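You operate a simulated robot arm through the tools that you are given. There is no shell and no other tool. Be economical: measure what you need, move in short steps, check, and stop when the job is done.

Carry out the task below with a simulated robot arm. There is one attempt and no reset: what you move stays moved.

TASK
Put the 5 mm tall silver block from the wide belt on the brown door there and the 8 mm tall silver block on the white card.
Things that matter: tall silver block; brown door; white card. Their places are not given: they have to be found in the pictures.

It is judged by the outcome, as a careful person would: the job done as asked, and still so three seconds after it is handed in. It fails if anything else is knocked over, pushed out of place, dropped, spilled or broken.

THE ROBOT
A 6-joint arm with a two-finger parallel gripper, fixed in place. Base frame: the origin is at the foot of the arm, x ahead of it, y to its left, z up; the work surface is at about z = 0. Lengths are in m, angles in degrees, forces in N, time in s.
With the tool pointing down near the work surface it reaches from about 0.14 to 0.58 m from the base axis. Its first joint turns from -66.0 to 66.0 degrees. Payload 2.1 kg.
Tool frame: the origin (TCP) lies between the finger pads and is the grasp point; the fingertips stand 0.03 m ahead of it; z points along the fingers, y is the line along which they close. The gripper opens to 0.094 m. The fingers are 0.028 m wide and 0.01 m thick; the gripper's body (0.05 by 0.096 m) begins 0.055 m behind the TCP.
Orientation is told as [roll, pitch, yaw] about the base's x, y, z axes, in that order, counted from this pose: with the fingers straight down and closing along the base's y, the tool's x points along the base's -x, its y along +y and its z along -z.

THE INTERFACE
- The arm moves only by the tool send_rows. Its argument "increments" is a list of rows, each an object of numbers (a shift or turn left out is 0, a gripper value left out holds the last): "rx", "ry", "rz": the turn, a rotation vector about the base's x, y, z in rad; "dx", "dy", "dz": the shift along the base's x, y, z in mm; "gripper": the closure in counts, from 0 (fully open) to 255 (shut). In form: [{"rx": .., "ry": .., "rz": .., "dx": .., "dy": .., "dz": .., "gripper": ..}, ...]. A call has 1 to 10 rows; each row is the pose to reach, as a shift and turn from the pose commanded when the call began. A row lasts 0.2 s, in which the tool goes at most 0.05 m and 8.6 degrees; a call with a longer step from one row to the next is refused whole, and so is a gripper value outside its range. A pose out of reach is approached as far as the arm can. The call stops where the force on the tool passes 40 N (or 10 N more than at its start, if that is more) or the arm is blocked; 0.2 s more then pass. The fingers move at their own pace (about 0.072 m/s each) and stop on an object; they squeeze with about 33 N. The grip force told is the motor's: it shows also when the fingers shut on nothing. Time passes only in rows, and 0.2 s behind the last, so rows that repeat a pose let the fingers close. It gives the time, the measured TCP pose, the force on the tool (base axes), the opening and the grip force at its end, in the units of the frame above (readings bear some noise).
- Cameras (640 x 400 px; columns grow to the right, rows downward): "scene" is fixed at [0.0362, -0.3645, 0.4736]; the picture's right is [0.90, -0.43, 0.00], its down [-0.29, -0.60, -0.74] and it looks along [0.32, 0.67, -0.67] (base axes); focal length 214 px, centre (320, 200). "wrist" rides on the gripper at [-0.037, 0, -0.058] in the tool frame; the picture's right is [0.00, -1.00, 0.00], its down [0.97, 0.00, -0.24] and it looks along [0.24, 0.00, 0.97] (tool axes); focal length 218 px, centre (320, 200).
- capture(camera): a new picture of that camera. No time passes.
- probe_pixels(camera, pixels): for up to 12 pixels [column, row] of the newest picture of that camera ("zoom" is the newest enlarged one), the place [x, y, z] in the base frame of the surface seen there, good to about 0.002 m. No time passes.
- close_up(camera, box): a new picture of the part [left, top, right, bottom] of that camera's present view, enlarged. No time passes.
- finish_job(): hands the job in; it is judged then, once.

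Work in short steps. Measure before you move; look again where a grasp or a placing could have gone wrong, and mend it. You have 60 turns and 20 pictures in all, the two below and enlarged ones among them. Open the gripper and draw the arm clear of the work before you hand the job in, unless the task says otherwise; then end with one line.

The tools are called by a JSON object that holds its "op" and its "data". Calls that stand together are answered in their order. send_rows: Moves the arm, as the interface text tells. Its arguments: {"type":"object","properties":{"increments":{"type":"array","items":{"type":"object","properties":{"rx":{"type":"number"},"ry":{"type":"number"},"rz":{"type":"number"},"dx":{"type":"number"},"dy":{"type":"number"},"dz":{"type":"number"},"gripper":{"type":"number"}}}}},"required":["increments"]} The other tools are called the same way: capture (camera) takes a picture; probe_pixels (camera, pixels) gives the place of the surface under pixels of a picture; close_up (camera, box) takes an enlarged picture of a part of a camera's view; finish_job () hands the job in.

At the start:

```text
t: 0.0
ee_pos: [0.3176, 0.1712, 0.3011]
tool_rot: [-0.1, 0.0, 0.1]
wrist_force: [0.3, -0.3, -0.4]
width: 0.094
gripper_force: 0.0
```

scene: 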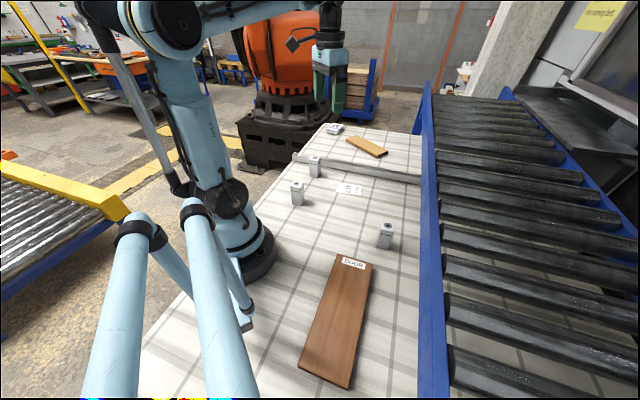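
wrist: 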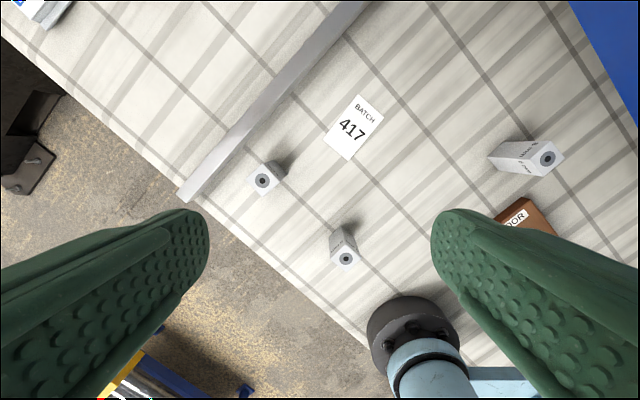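

The pictures show several silver blocks near scene (297,193), (315,168), (385,235) and (333,130). I enlarge them to read their labels.

{"op": "close_up", "data": {"camera": "scene", "box": [270, 110, 430, 260]}}

{"op": "close_up", "data": {"camera": "wrist", "box": [230, 80, 590, 290]}}

```text
2.67 times, centred on (350, 185) of scene
```

zoom: 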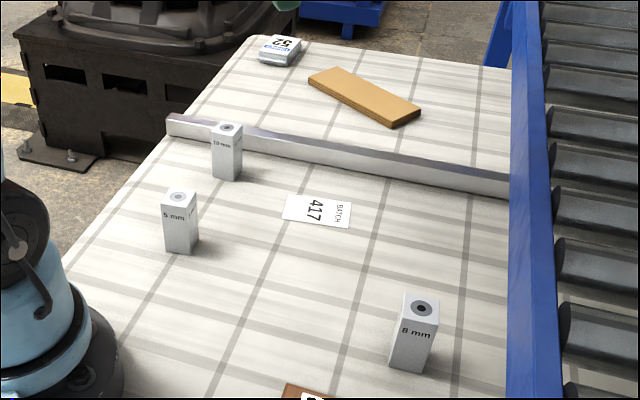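

```text
1.78 times, centred on (410, 185) of wrist
```

zoom: 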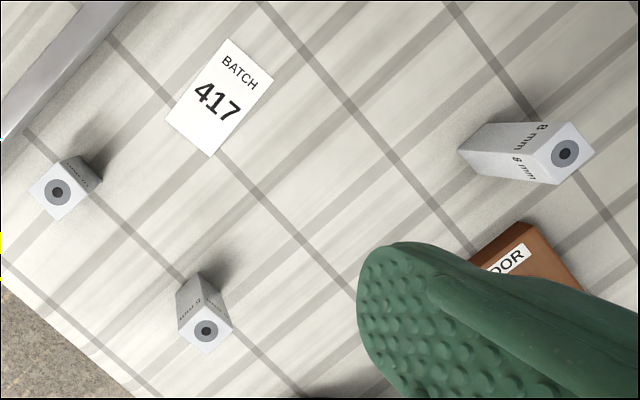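

Labels appear as 5/6 mm, 10 mm and 8 mm. I enlarge further to be sure.

{"op": "close_up", "data": {"camera": "scene", "box": [285, 150, 333, 210]}}

{"op": "close_up", "data": {"camera": "scene", "box": [290, 225, 400, 395]}}

{"op": "probe_pixels", "data": {"camera": "wrist", "pixels": [[346, 259], [547, 159], [263, 181], [353, 128], [357, 96], [383, 114], [349, 159], [322, 138], [516, 217], [400, 200]]}}

```text
6.67 times, centred on (309, 180) of scene
```

zoom: 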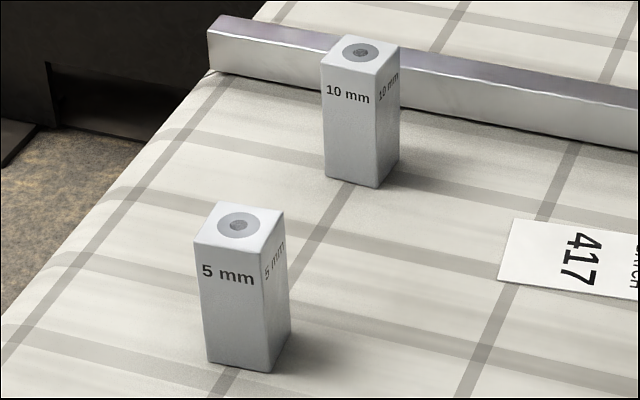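

```text
2.35 times, centred on (345, 310) of scene
```

zoom: 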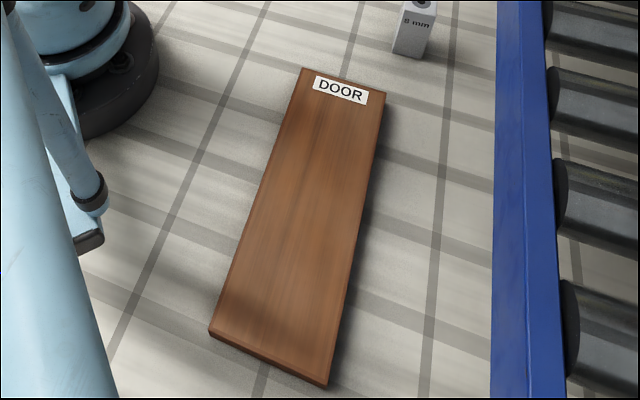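

```text
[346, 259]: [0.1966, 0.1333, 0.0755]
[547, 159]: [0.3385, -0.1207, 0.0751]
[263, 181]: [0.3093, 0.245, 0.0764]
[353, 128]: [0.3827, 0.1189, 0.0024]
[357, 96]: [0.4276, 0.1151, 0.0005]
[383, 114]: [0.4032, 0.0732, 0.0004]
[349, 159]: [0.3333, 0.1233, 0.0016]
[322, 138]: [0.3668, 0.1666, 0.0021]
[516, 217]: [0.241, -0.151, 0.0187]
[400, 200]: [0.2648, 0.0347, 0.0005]
```

The 5 mm block is at about (0.197, 0.133), the 8 mm at (0.339, -0.121), the card near (0.38, 0.12). I probe the door and the block top corners in the scene view.

{"op": "probe_pixels", "data": {"camera": "scene", "pixels": [[343, 258], [370, 267], [301, 362], [345, 384], [337, 310], [325, 340], [345, 290], [350, 186]]}}

{"op": "close_up", "data": {"camera": "wrist", "box": [316, 210, 380, 280]}}

```text
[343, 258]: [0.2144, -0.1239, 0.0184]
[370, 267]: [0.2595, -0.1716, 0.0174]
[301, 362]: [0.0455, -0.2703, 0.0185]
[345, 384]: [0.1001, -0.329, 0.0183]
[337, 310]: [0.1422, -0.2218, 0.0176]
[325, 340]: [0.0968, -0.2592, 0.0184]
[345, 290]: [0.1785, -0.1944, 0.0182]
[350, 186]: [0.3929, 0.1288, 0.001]
```

```text
5.71 times, centred on (348, 245) of wrist
```

zoom: 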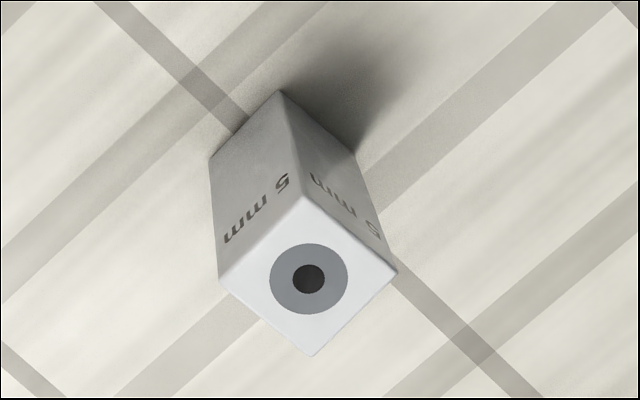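

Top face of the 5 mm block is at zoom corners (308,195),(397,270),(312,357),(218,280). I probe just inside them to get centre and heading.

{"op": "probe_pixels", "data": {"camera": "zoom", "pixels": [[308, 202], [390, 271], [312, 349], [226, 279], [308, 277], [282, 94]]}}

{"op": "close_up", "data": {"camera": "wrist", "box": [480, 125, 576, 185]}}

```text
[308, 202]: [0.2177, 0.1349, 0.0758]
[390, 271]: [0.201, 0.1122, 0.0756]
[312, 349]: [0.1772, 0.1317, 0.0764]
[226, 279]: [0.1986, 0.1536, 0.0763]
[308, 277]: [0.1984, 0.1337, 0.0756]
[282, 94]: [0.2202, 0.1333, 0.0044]
```

```text
6.67 times, centred on (528, 155) of wrist
```

zoom: 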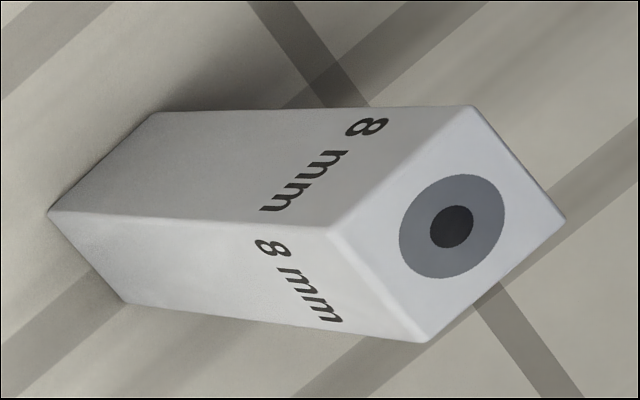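

{"op": "probe_pixels", "data": {"camera": "zoom", "pixels": [[470, 114], [556, 221], [427, 333], [338, 229], [452, 226]]}}

{"op": "close_up", "data": {"camera": "wrist", "box": [310, 85, 400, 170]}}

```text
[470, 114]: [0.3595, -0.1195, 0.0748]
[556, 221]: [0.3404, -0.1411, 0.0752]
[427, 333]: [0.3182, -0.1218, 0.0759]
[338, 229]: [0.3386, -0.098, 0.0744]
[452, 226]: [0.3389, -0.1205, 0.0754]
```

```text
4.71 times, centred on (355, 128) of wrist
```

zoom: 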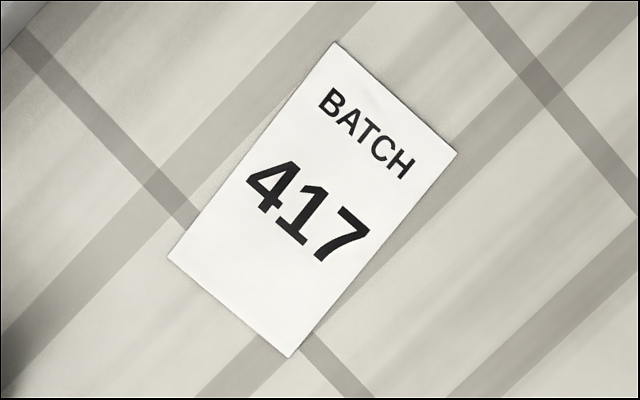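

{"op": "probe_pixels", "data": {"camera": "zoom", "pixels": [[334, 48], [450, 153], [290, 350], [174, 257], [312, 202]]}}

```text
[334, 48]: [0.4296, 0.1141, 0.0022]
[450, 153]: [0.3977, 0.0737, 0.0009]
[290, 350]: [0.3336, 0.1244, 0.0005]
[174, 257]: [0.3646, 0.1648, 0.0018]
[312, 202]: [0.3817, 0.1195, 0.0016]
```

The blocks' sides lie at about 48–49° from base x, the card centre is (0.382, 0.119), the door centre about (0.155, -0.224) with top z 0.018. I go above the 5 mm block, yawed 49°.

{"op": "send_rows", "data": {"increments": [{"dx": -17, "dy": -5.4, "dz": -14.4, "rz": 0.122, "gripper": 0}, {"dx": -34, "dy": -10.9, "dz": -28.9, "rz": 0.244}, {"dx": -51, "dy": -16.3, "dz": -43.3, "rz": 0.366}, {"dx": -68, "dy": -21.8, "dz": -57.7, "rz": 0.488}, {"dx": -85.3, "dy": -27.2, "dz": -72.1, "rz": 0.61}, {"dx": -102.3, "dy": -32.7, "dz": -86.6, "rz": 0.733}, {"dx": -119.4, "dy": -38.1, "dz": -101, "rz": 0.855}, {"dx": -119.4, "dy": -38.1, "dz": -101, "rz": 0.855}]}}

{"op": "capture", "data": {"camera": "wrist"}}

```text
t: 1.8
ee_pos: [0.1969, 0.1317, 0.2004]
tool_rot: [0.0, 0.1, 49.1]
wrist_force: [-0.2, -0.1, 0.4]
width: 0.094
gripper_force: 0.0
```

```text
10 pictures are left
```

wrist: 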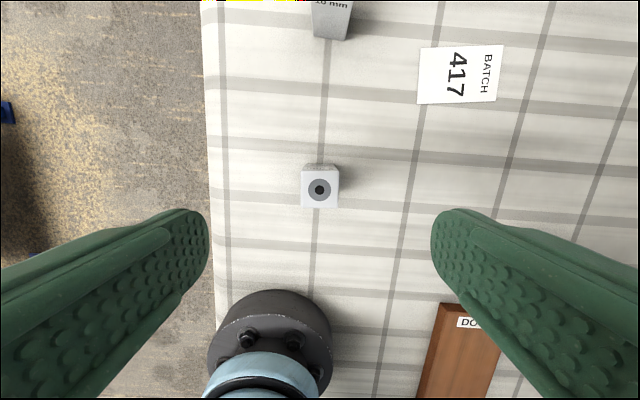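

The block top is at (319,189), centred and square to the fingers. I verify its place.

{"op": "probe_pixels", "data": {"camera": "wrist", "pixels": [[319, 189], [306, 175], [334, 175], [306, 204], [334, 204]]}}

```text
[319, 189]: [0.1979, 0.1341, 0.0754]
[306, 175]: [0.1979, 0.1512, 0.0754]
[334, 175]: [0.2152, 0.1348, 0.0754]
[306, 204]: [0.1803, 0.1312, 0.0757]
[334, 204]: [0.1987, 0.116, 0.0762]
```

Aligned within 2 mm; I descend 150 mm and close.

{"op": "send_rows", "data": {"increments": [{"dx": 0.5, "dy": 0.8, "dz": -40}, {"dx": 0.5, "dy": 0.8, "dz": -80}, {"dx": 0.5, "dy": 0.8, "dz": -115}, {"dx": 0.5, "dy": 0.8, "dz": -140}, {"dx": 0.5, "dy": 0.8, "dz": -150}, {"dx": 0.5, "dy": 0.8, "dz": -150}, {"dx": 0.5, "dy": 0.8, "dz": -150}]}}

{"op": "send_rows", "data": {"increments": [{"gripper": 255}, {"gripper": 255}, {"gripper": 255}, {"gripper": 255}, {"gripper": 255}, {"gripper": 255}]}}

```text
t: 3.4
ee_pos: [0.198, 0.1344, 0.049]
tool_rot: [-0.1, 0.0, 49.1]
wrist_force: [0.0, 0.2, -0.1]
width: 0.094
gripper_force: 0.1
```

```text
t: 4.8
ee_pos: [0.1982, 0.1341, 0.0497]
tool_rot: [0.0, 0.0, 49.0]
wrist_force: [-1.3, 0.9, 3.8]
width: 0.0373
gripper_force: 33.0
```

Held at width 0.037 with 33 N. I lift and check.

{"op": "send_rows", "data": {"increments": [{"dz": 10}, {"dz": 40}, {"dz": 80}, {"dz": 120}, {"dz": 140}, {"dz": 140}]}}

{"op": "capture", "data": {"camera": "wrist"}}

```text
t: 6.2
ee_pos: [0.1991, 0.1332, 0.1905]
tool_rot: [-0.1, 0.0, 49.0]
wrist_force: [0.4, -0.7, -2.2]
width: 0.0372
gripper_force: 32.8
```

```text
9 pictures are left
```

wrist: 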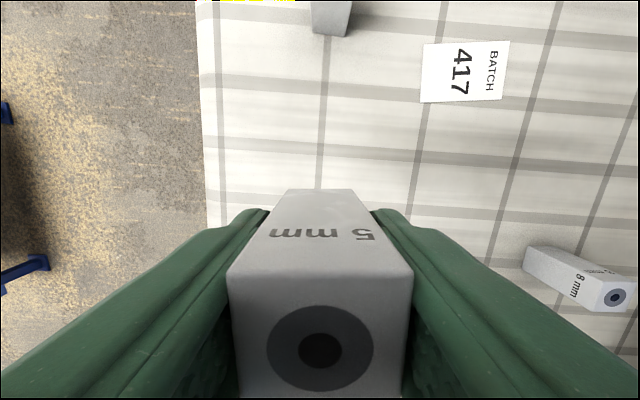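

The block hangs straight. I swing to the door along an arc, turning with the base, in two calls.

{"op": "send_rows", "data": {"increments": [{"dx": 14.8, "dy": -21.2, "rz": -0.114}, {"dx": 27.6, "dy": -44.1, "rz": -0.228}, {"dx": 38.3, "dy": -68, "rz": -0.342}, {"dx": 46, "dy": -93.6, "rz": -0.456}, {"dx": 51, "dy": -119.6, "rz": -0.57}, {"dx": 53.3, "dy": -146.7, "rz": -0.684}, {"dx": 52.7, "dy": -173.7, "rz": -0.798}, {"dx": 52.7, "dy": -173.7, "rz": -0.798}]}}

```text
t: 8.0
ee_pos: [0.2523, -0.0393, 0.1914]
tool_rot: [0.1, 0.0, 3.2]
wrist_force: [-0.7, 0.4, -2.0]
width: 0.0368
gripper_force: 32.3
```

{"op": "send_rows", "data": {"increments": [{"dx": -3.9, "dy": -27.4, "rz": -0.12}, {"dx": -10.5, "dy": -54, "rz": -0.24}, {"dx": -20, "dy": -80.5, "rz": -0.36}, {"dx": -32.3, "dy": -105.5, "rz": -0.48}, {"dx": -47.7, "dy": -129.6, "rz": -0.6}, {"dx": -65.4, "dy": -151.7, "rz": -0.72}, {"dx": -85.9, "dy": -172.3, "rz": -0.841}, {"dx": -85.9, "dy": -172.3, "rz": -0.841}]}}

{"op": "capture", "data": {"camera": "scene"}}

```text
t: 9.8
ee_pos: [0.1653, -0.2145, 0.1918]
tool_rot: [0.0, 0.0, -44.9]
wrist_force: [-0.1, 0.7, -2.4]
width: 0.0372
gripper_force: 33.2
```

```text
8 pictures are left
```

scene: 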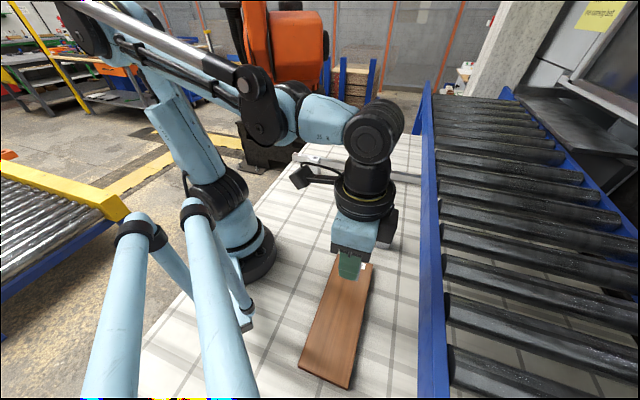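

Above the door. I descend slowly to about 1 mm above contact.

{"op": "send_rows", "data": {"increments": [{"dz": -40}, {"dz": -80}, {"dz": -105}, {"dz": -114}, {"dz": -118}, {"dz": -120}, {"dz": -121}, {"dz": -121}]}}

```text
t: 11.6
ee_pos: [0.164, -0.212, 0.0694]
tool_rot: [-0.1, 0.0, -44.9]
wrist_force: [-0.7, 0.2, -2.7]
width: 0.0368
gripper_force: 32.7
```

No contact yet (force still the block's weight). I lower by half millimetres until it touches.

{"op": "send_rows", "data": {"increments": [{"dz": -0.5}, {"dz": -1}, {"dz": -1.5}, {"dz": -1.5}]}}

```text
t: 12.6
ee_pos: [0.1658, -0.2119, 0.0681]
tool_rot: [0.0, 0.0, -44.9]
wrist_force: [0.4, 0.2, -3.1]
width: 0.037
gripper_force: 32.6
```

{"op": "send_rows", "data": {"increments": [{"dz": -0.5}, {"dz": -1}, {"dz": -1}]}}

```text
t: 13.4
ee_pos: [0.1649, -0.2131, 0.0671]
tool_rot: [0.0, -0.1, -44.9]
wrist_force: [0.8, 0.3, 23.2]
width: 0.0371
gripper_force: 33.1
```

In contact (23 N up). I ease up 0.5 mm, open and withdraw upward.

{"op": "send_rows", "data": {"increments": [{"dz": 0.7}, {"dz": 0.7, "gripper": 0}, {"dz": 0.7, "gripper": 0}, {"dz": 0.7, "gripper": 0}, {"dz": 0.7, "gripper": 0}, {"dz": 0.7, "gripper": 0}]}}

{"op": "send_rows", "data": {"increments": [{"dz": 20}, {"dz": 60}, {"dz": 100}, {"dz": 133}, {"dz": 133}]}}

{"op": "capture", "data": {"camera": "wrist"}}

```text
t: 14.8
ee_pos: [0.1653, -0.2126, 0.0681]
tool_rot: [0.0, 0.0, -45.0]
wrist_force: [1.1, 1.0, 1.2]
width: 0.0939
gripper_force: 0.0
```

```text
t: 16.0
ee_pos: [0.1668, -0.2128, 0.2015]
tool_rot: [0.0, 0.0, -44.9]
wrist_force: [0.1, 0.1, 0.3]
width: 0.0939
gripper_force: 0.1
```

```text
7 pictures are left
```

wrist: 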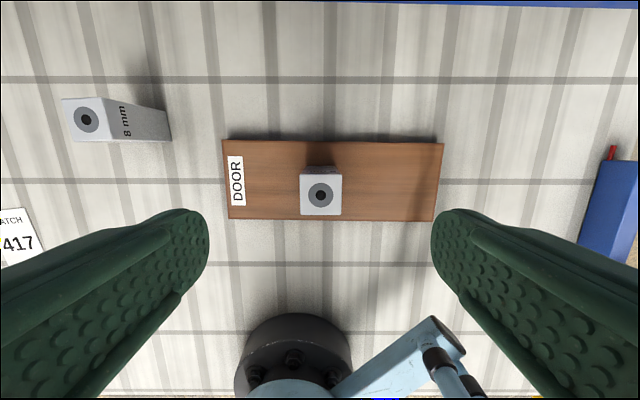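

The 5 mm block stands upright on the door. I move above the 8 mm block at (0.339,-0.120), yaw -42°.

{"op": "send_rows", "data": {"increments": [{"dx": 35, "dy": 18.5}, {"dx": 70, "dy": 37}, {"dx": 105, "dy": 55.5, "rz": 0.02}, {"dx": 140, "dy": 74, "rz": 0.04}, {"dx": 173.8, "dy": 92.3, "rz": 0.052}, {"dx": 173.8, "dy": 92.3, "rz": 0.052}, {"dx": 173.8, "dy": 92.3, "rz": 0.052}]}}

{"op": "capture", "data": {"camera": "wrist"}}

{"op": "probe_pixels", "data": {"camera": "wrist", "pixels": [[319, 189], [306, 175], [334, 175], [306, 204], [334, 204]]}}

```text
t: 17.6
ee_pos: [0.3404, -0.1188, 0.2022]
tool_rot: [0.0, 0.1, -41.8]
wrist_force: [-0.1, 0.5, 0.7]
width: 0.0939
gripper_force: 0.1
```

```text
6 pictures are left
```

wrist: 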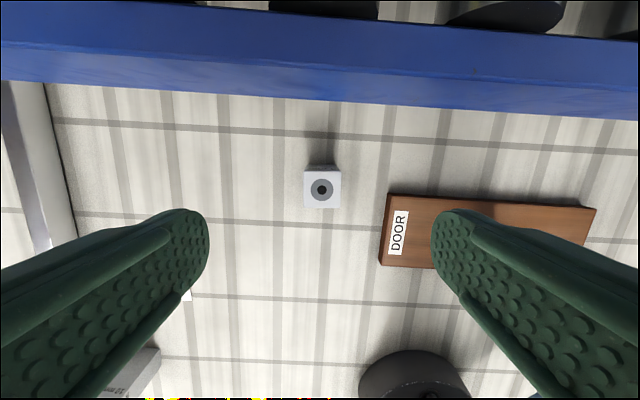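

```text
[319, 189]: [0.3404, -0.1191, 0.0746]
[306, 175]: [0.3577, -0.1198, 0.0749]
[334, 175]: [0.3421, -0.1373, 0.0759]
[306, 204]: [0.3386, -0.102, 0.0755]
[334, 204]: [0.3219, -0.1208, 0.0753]
```

Aligned: block at (321,188). I descend and grasp.

{"op": "send_rows", "data": {"increments": [{"dz": -40}, {"dz": -80}, {"dz": -115}, {"dz": -140}, {"dz": -151}, {"dz": -151}, {"dz": -151}]}}

{"op": "send_rows", "data": {"increments": [{"gripper": 255}, {"gripper": 255}, {"gripper": 255}, {"gripper": 255}, {"gripper": 255}, {"gripper": 255}]}}

{"op": "send_rows", "data": {"increments": [{"dz": 10}, {"dz": 40}, {"dz": 80}, {"dz": 120}, {"dz": 140}, {"dz": 140}]}}

```text
t: 19.2
ee_pos: [0.3381, -0.1201, 0.048]
tool_rot: [0.0, 0.0, -42.0]
wrist_force: [-0.9, 0.1, -0.2]
width: 0.0941
gripper_force: 0.1
```

```text
t: 20.6
ee_pos: [0.3388, -0.1217, 0.0484]
tool_rot: [0.1, 0.0, -41.9]
wrist_force: [-0.8, -0.9, 0.2]
width: 0.0369
gripper_force: 33.0
```

```text
t: 22.0
ee_pos: [0.3421, -0.1197, 0.1905]
tool_rot: [0.1, 0.0, -41.9]
wrist_force: [0.7, 0.2, -3.0]
width: 0.0372
gripper_force: 32.7
```

Held. I carry it over to the card.

{"op": "send_rows", "data": {"increments": [{"dx": 7, "dy": 40}, {"dx": 14, "dy": 80, "rz": 0.02}, {"dx": 21, "dy": 120, "rz": 0.04}, {"dx": 28, "dy": 160, "rz": 0.06}, {"dx": 35, "dy": 200, "rz": 0.07}, {"dx": 41.5, "dy": 239.6, "rz": 0.07}, {"dx": 41.5, "dy": 239.6, "rz": 0.07}, {"dx": 41.5, "dy": 239.6, "rz": 0.07}]}}

{"op": "capture", "data": {"camera": "scene"}}

```text
t: 23.8
ee_pos: [0.3822, 0.1195, 0.1898]
tool_rot: [0.0, -0.1, -37.9]
wrist_force: [-1.2, -0.1, -2.2]
width: 0.0371
gripper_force: 32.7
```

```text
5 pictures are left
```

scene: 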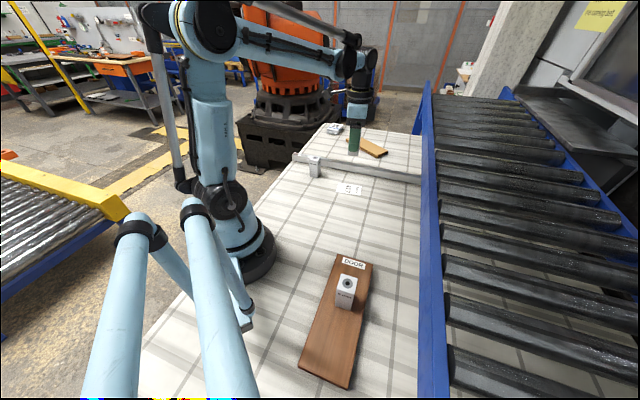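

I descend over the card, then feel for contact.

{"op": "send_rows", "data": {"increments": [{"dz": -40}, {"dz": -80}, {"dz": -115}, {"dz": -130}, {"dz": -136}, {"dz": -138.5}, {"dz": -138.5}]}}

{"op": "send_rows", "data": {"increments": [{"dz": -0.5}, {"dz": -1}, {"dz": -1}]}}

```text
t: 25.4
ee_pos: [0.3821, 0.1205, 0.0503]
tool_rot: [0.1, 0.0, -37.9]
wrist_force: [-0.1, -0.3, -3.2]
width: 0.037
gripper_force: 33.0
```

```text
t: 26.2
ee_pos: [0.3814, 0.121, 0.0507]
tool_rot: [0.0, -0.1, -37.9]
wrist_force: [-0.2, 1.1, -2.1]
width: 0.0371
gripper_force: 32.8
```

{"op": "send_rows", "data": {"increments": [{"dz": -0.5}, {"dz": -1}, {"dz": -1}]}}

```text
t: 27.0
ee_pos: [0.3817, 0.1199, 0.0504]
tool_rot: [0.0, -0.1, -37.9]
wrist_force: [-1.0, 0.3, 8.4]
width: 0.037
gripper_force: 33.1
```

Contact (8 N). I open and withdraw, then look.

{"op": "send_rows", "data": {"increments": [{"gripper": 0}, {"gripper": 0}, {"gripper": 0}, {"gripper": 0}, {"gripper": 0}]}}

{"op": "send_rows", "data": {"increments": [{"dz": 20}, {"dz": 60}, {"dz": 100}, {"dz": 145}, {"dz": 185}, {"dz": 185}]}}

{"op": "capture", "data": {"camera": "wrist"}}

{"op": "capture", "data": {"camera": "scene"}}

```text
t: 28.2
ee_pos: [0.3808, 0.1191, 0.0495]
tool_rot: [0.0, -0.1, -37.9]
wrist_force: [0.4, 0.3, 0.3]
width: 0.0941
gripper_force: 0.0
```

```text
t: 29.6
ee_pos: [0.3778, 0.1205, 0.2331]
tool_rot: [0.0, 0.0, -37.9]
wrist_force: [0.1, 0.6, -0.3]
width: 0.0942
gripper_force: 0.0
```

```text
4 pictures are left
```

wrist: 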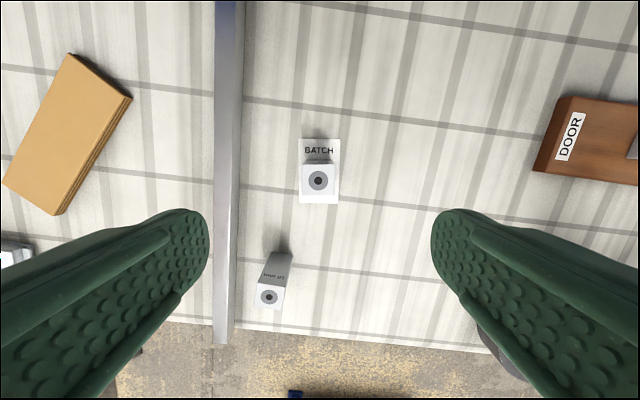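

```text
3 pictures are left
```

scene: 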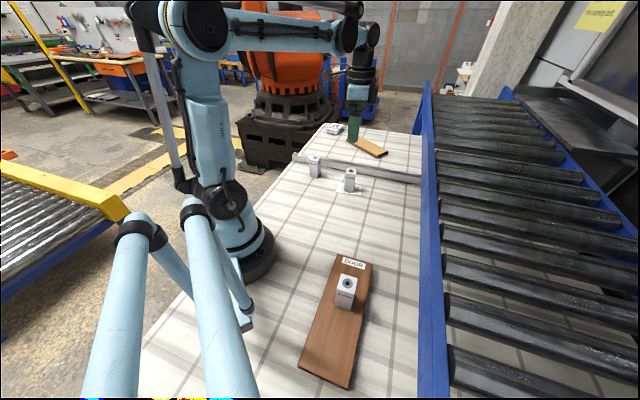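

Both blocks stand upright in place, nothing else has moved, and the arm is clear with the gripper open. I hand in the job.

{"op": "finish_job", "data": {}}

```text
The job is handed in.
```

The block marked 5 mm stands on the board labelled DOOR, and the block marked 8 mm stands on the white BATCH 417 card. Both were upright and nothing else appeared moved in the last pictures before I handed in; I went by the printed labels, since the blocks are all about 75 mm tall.
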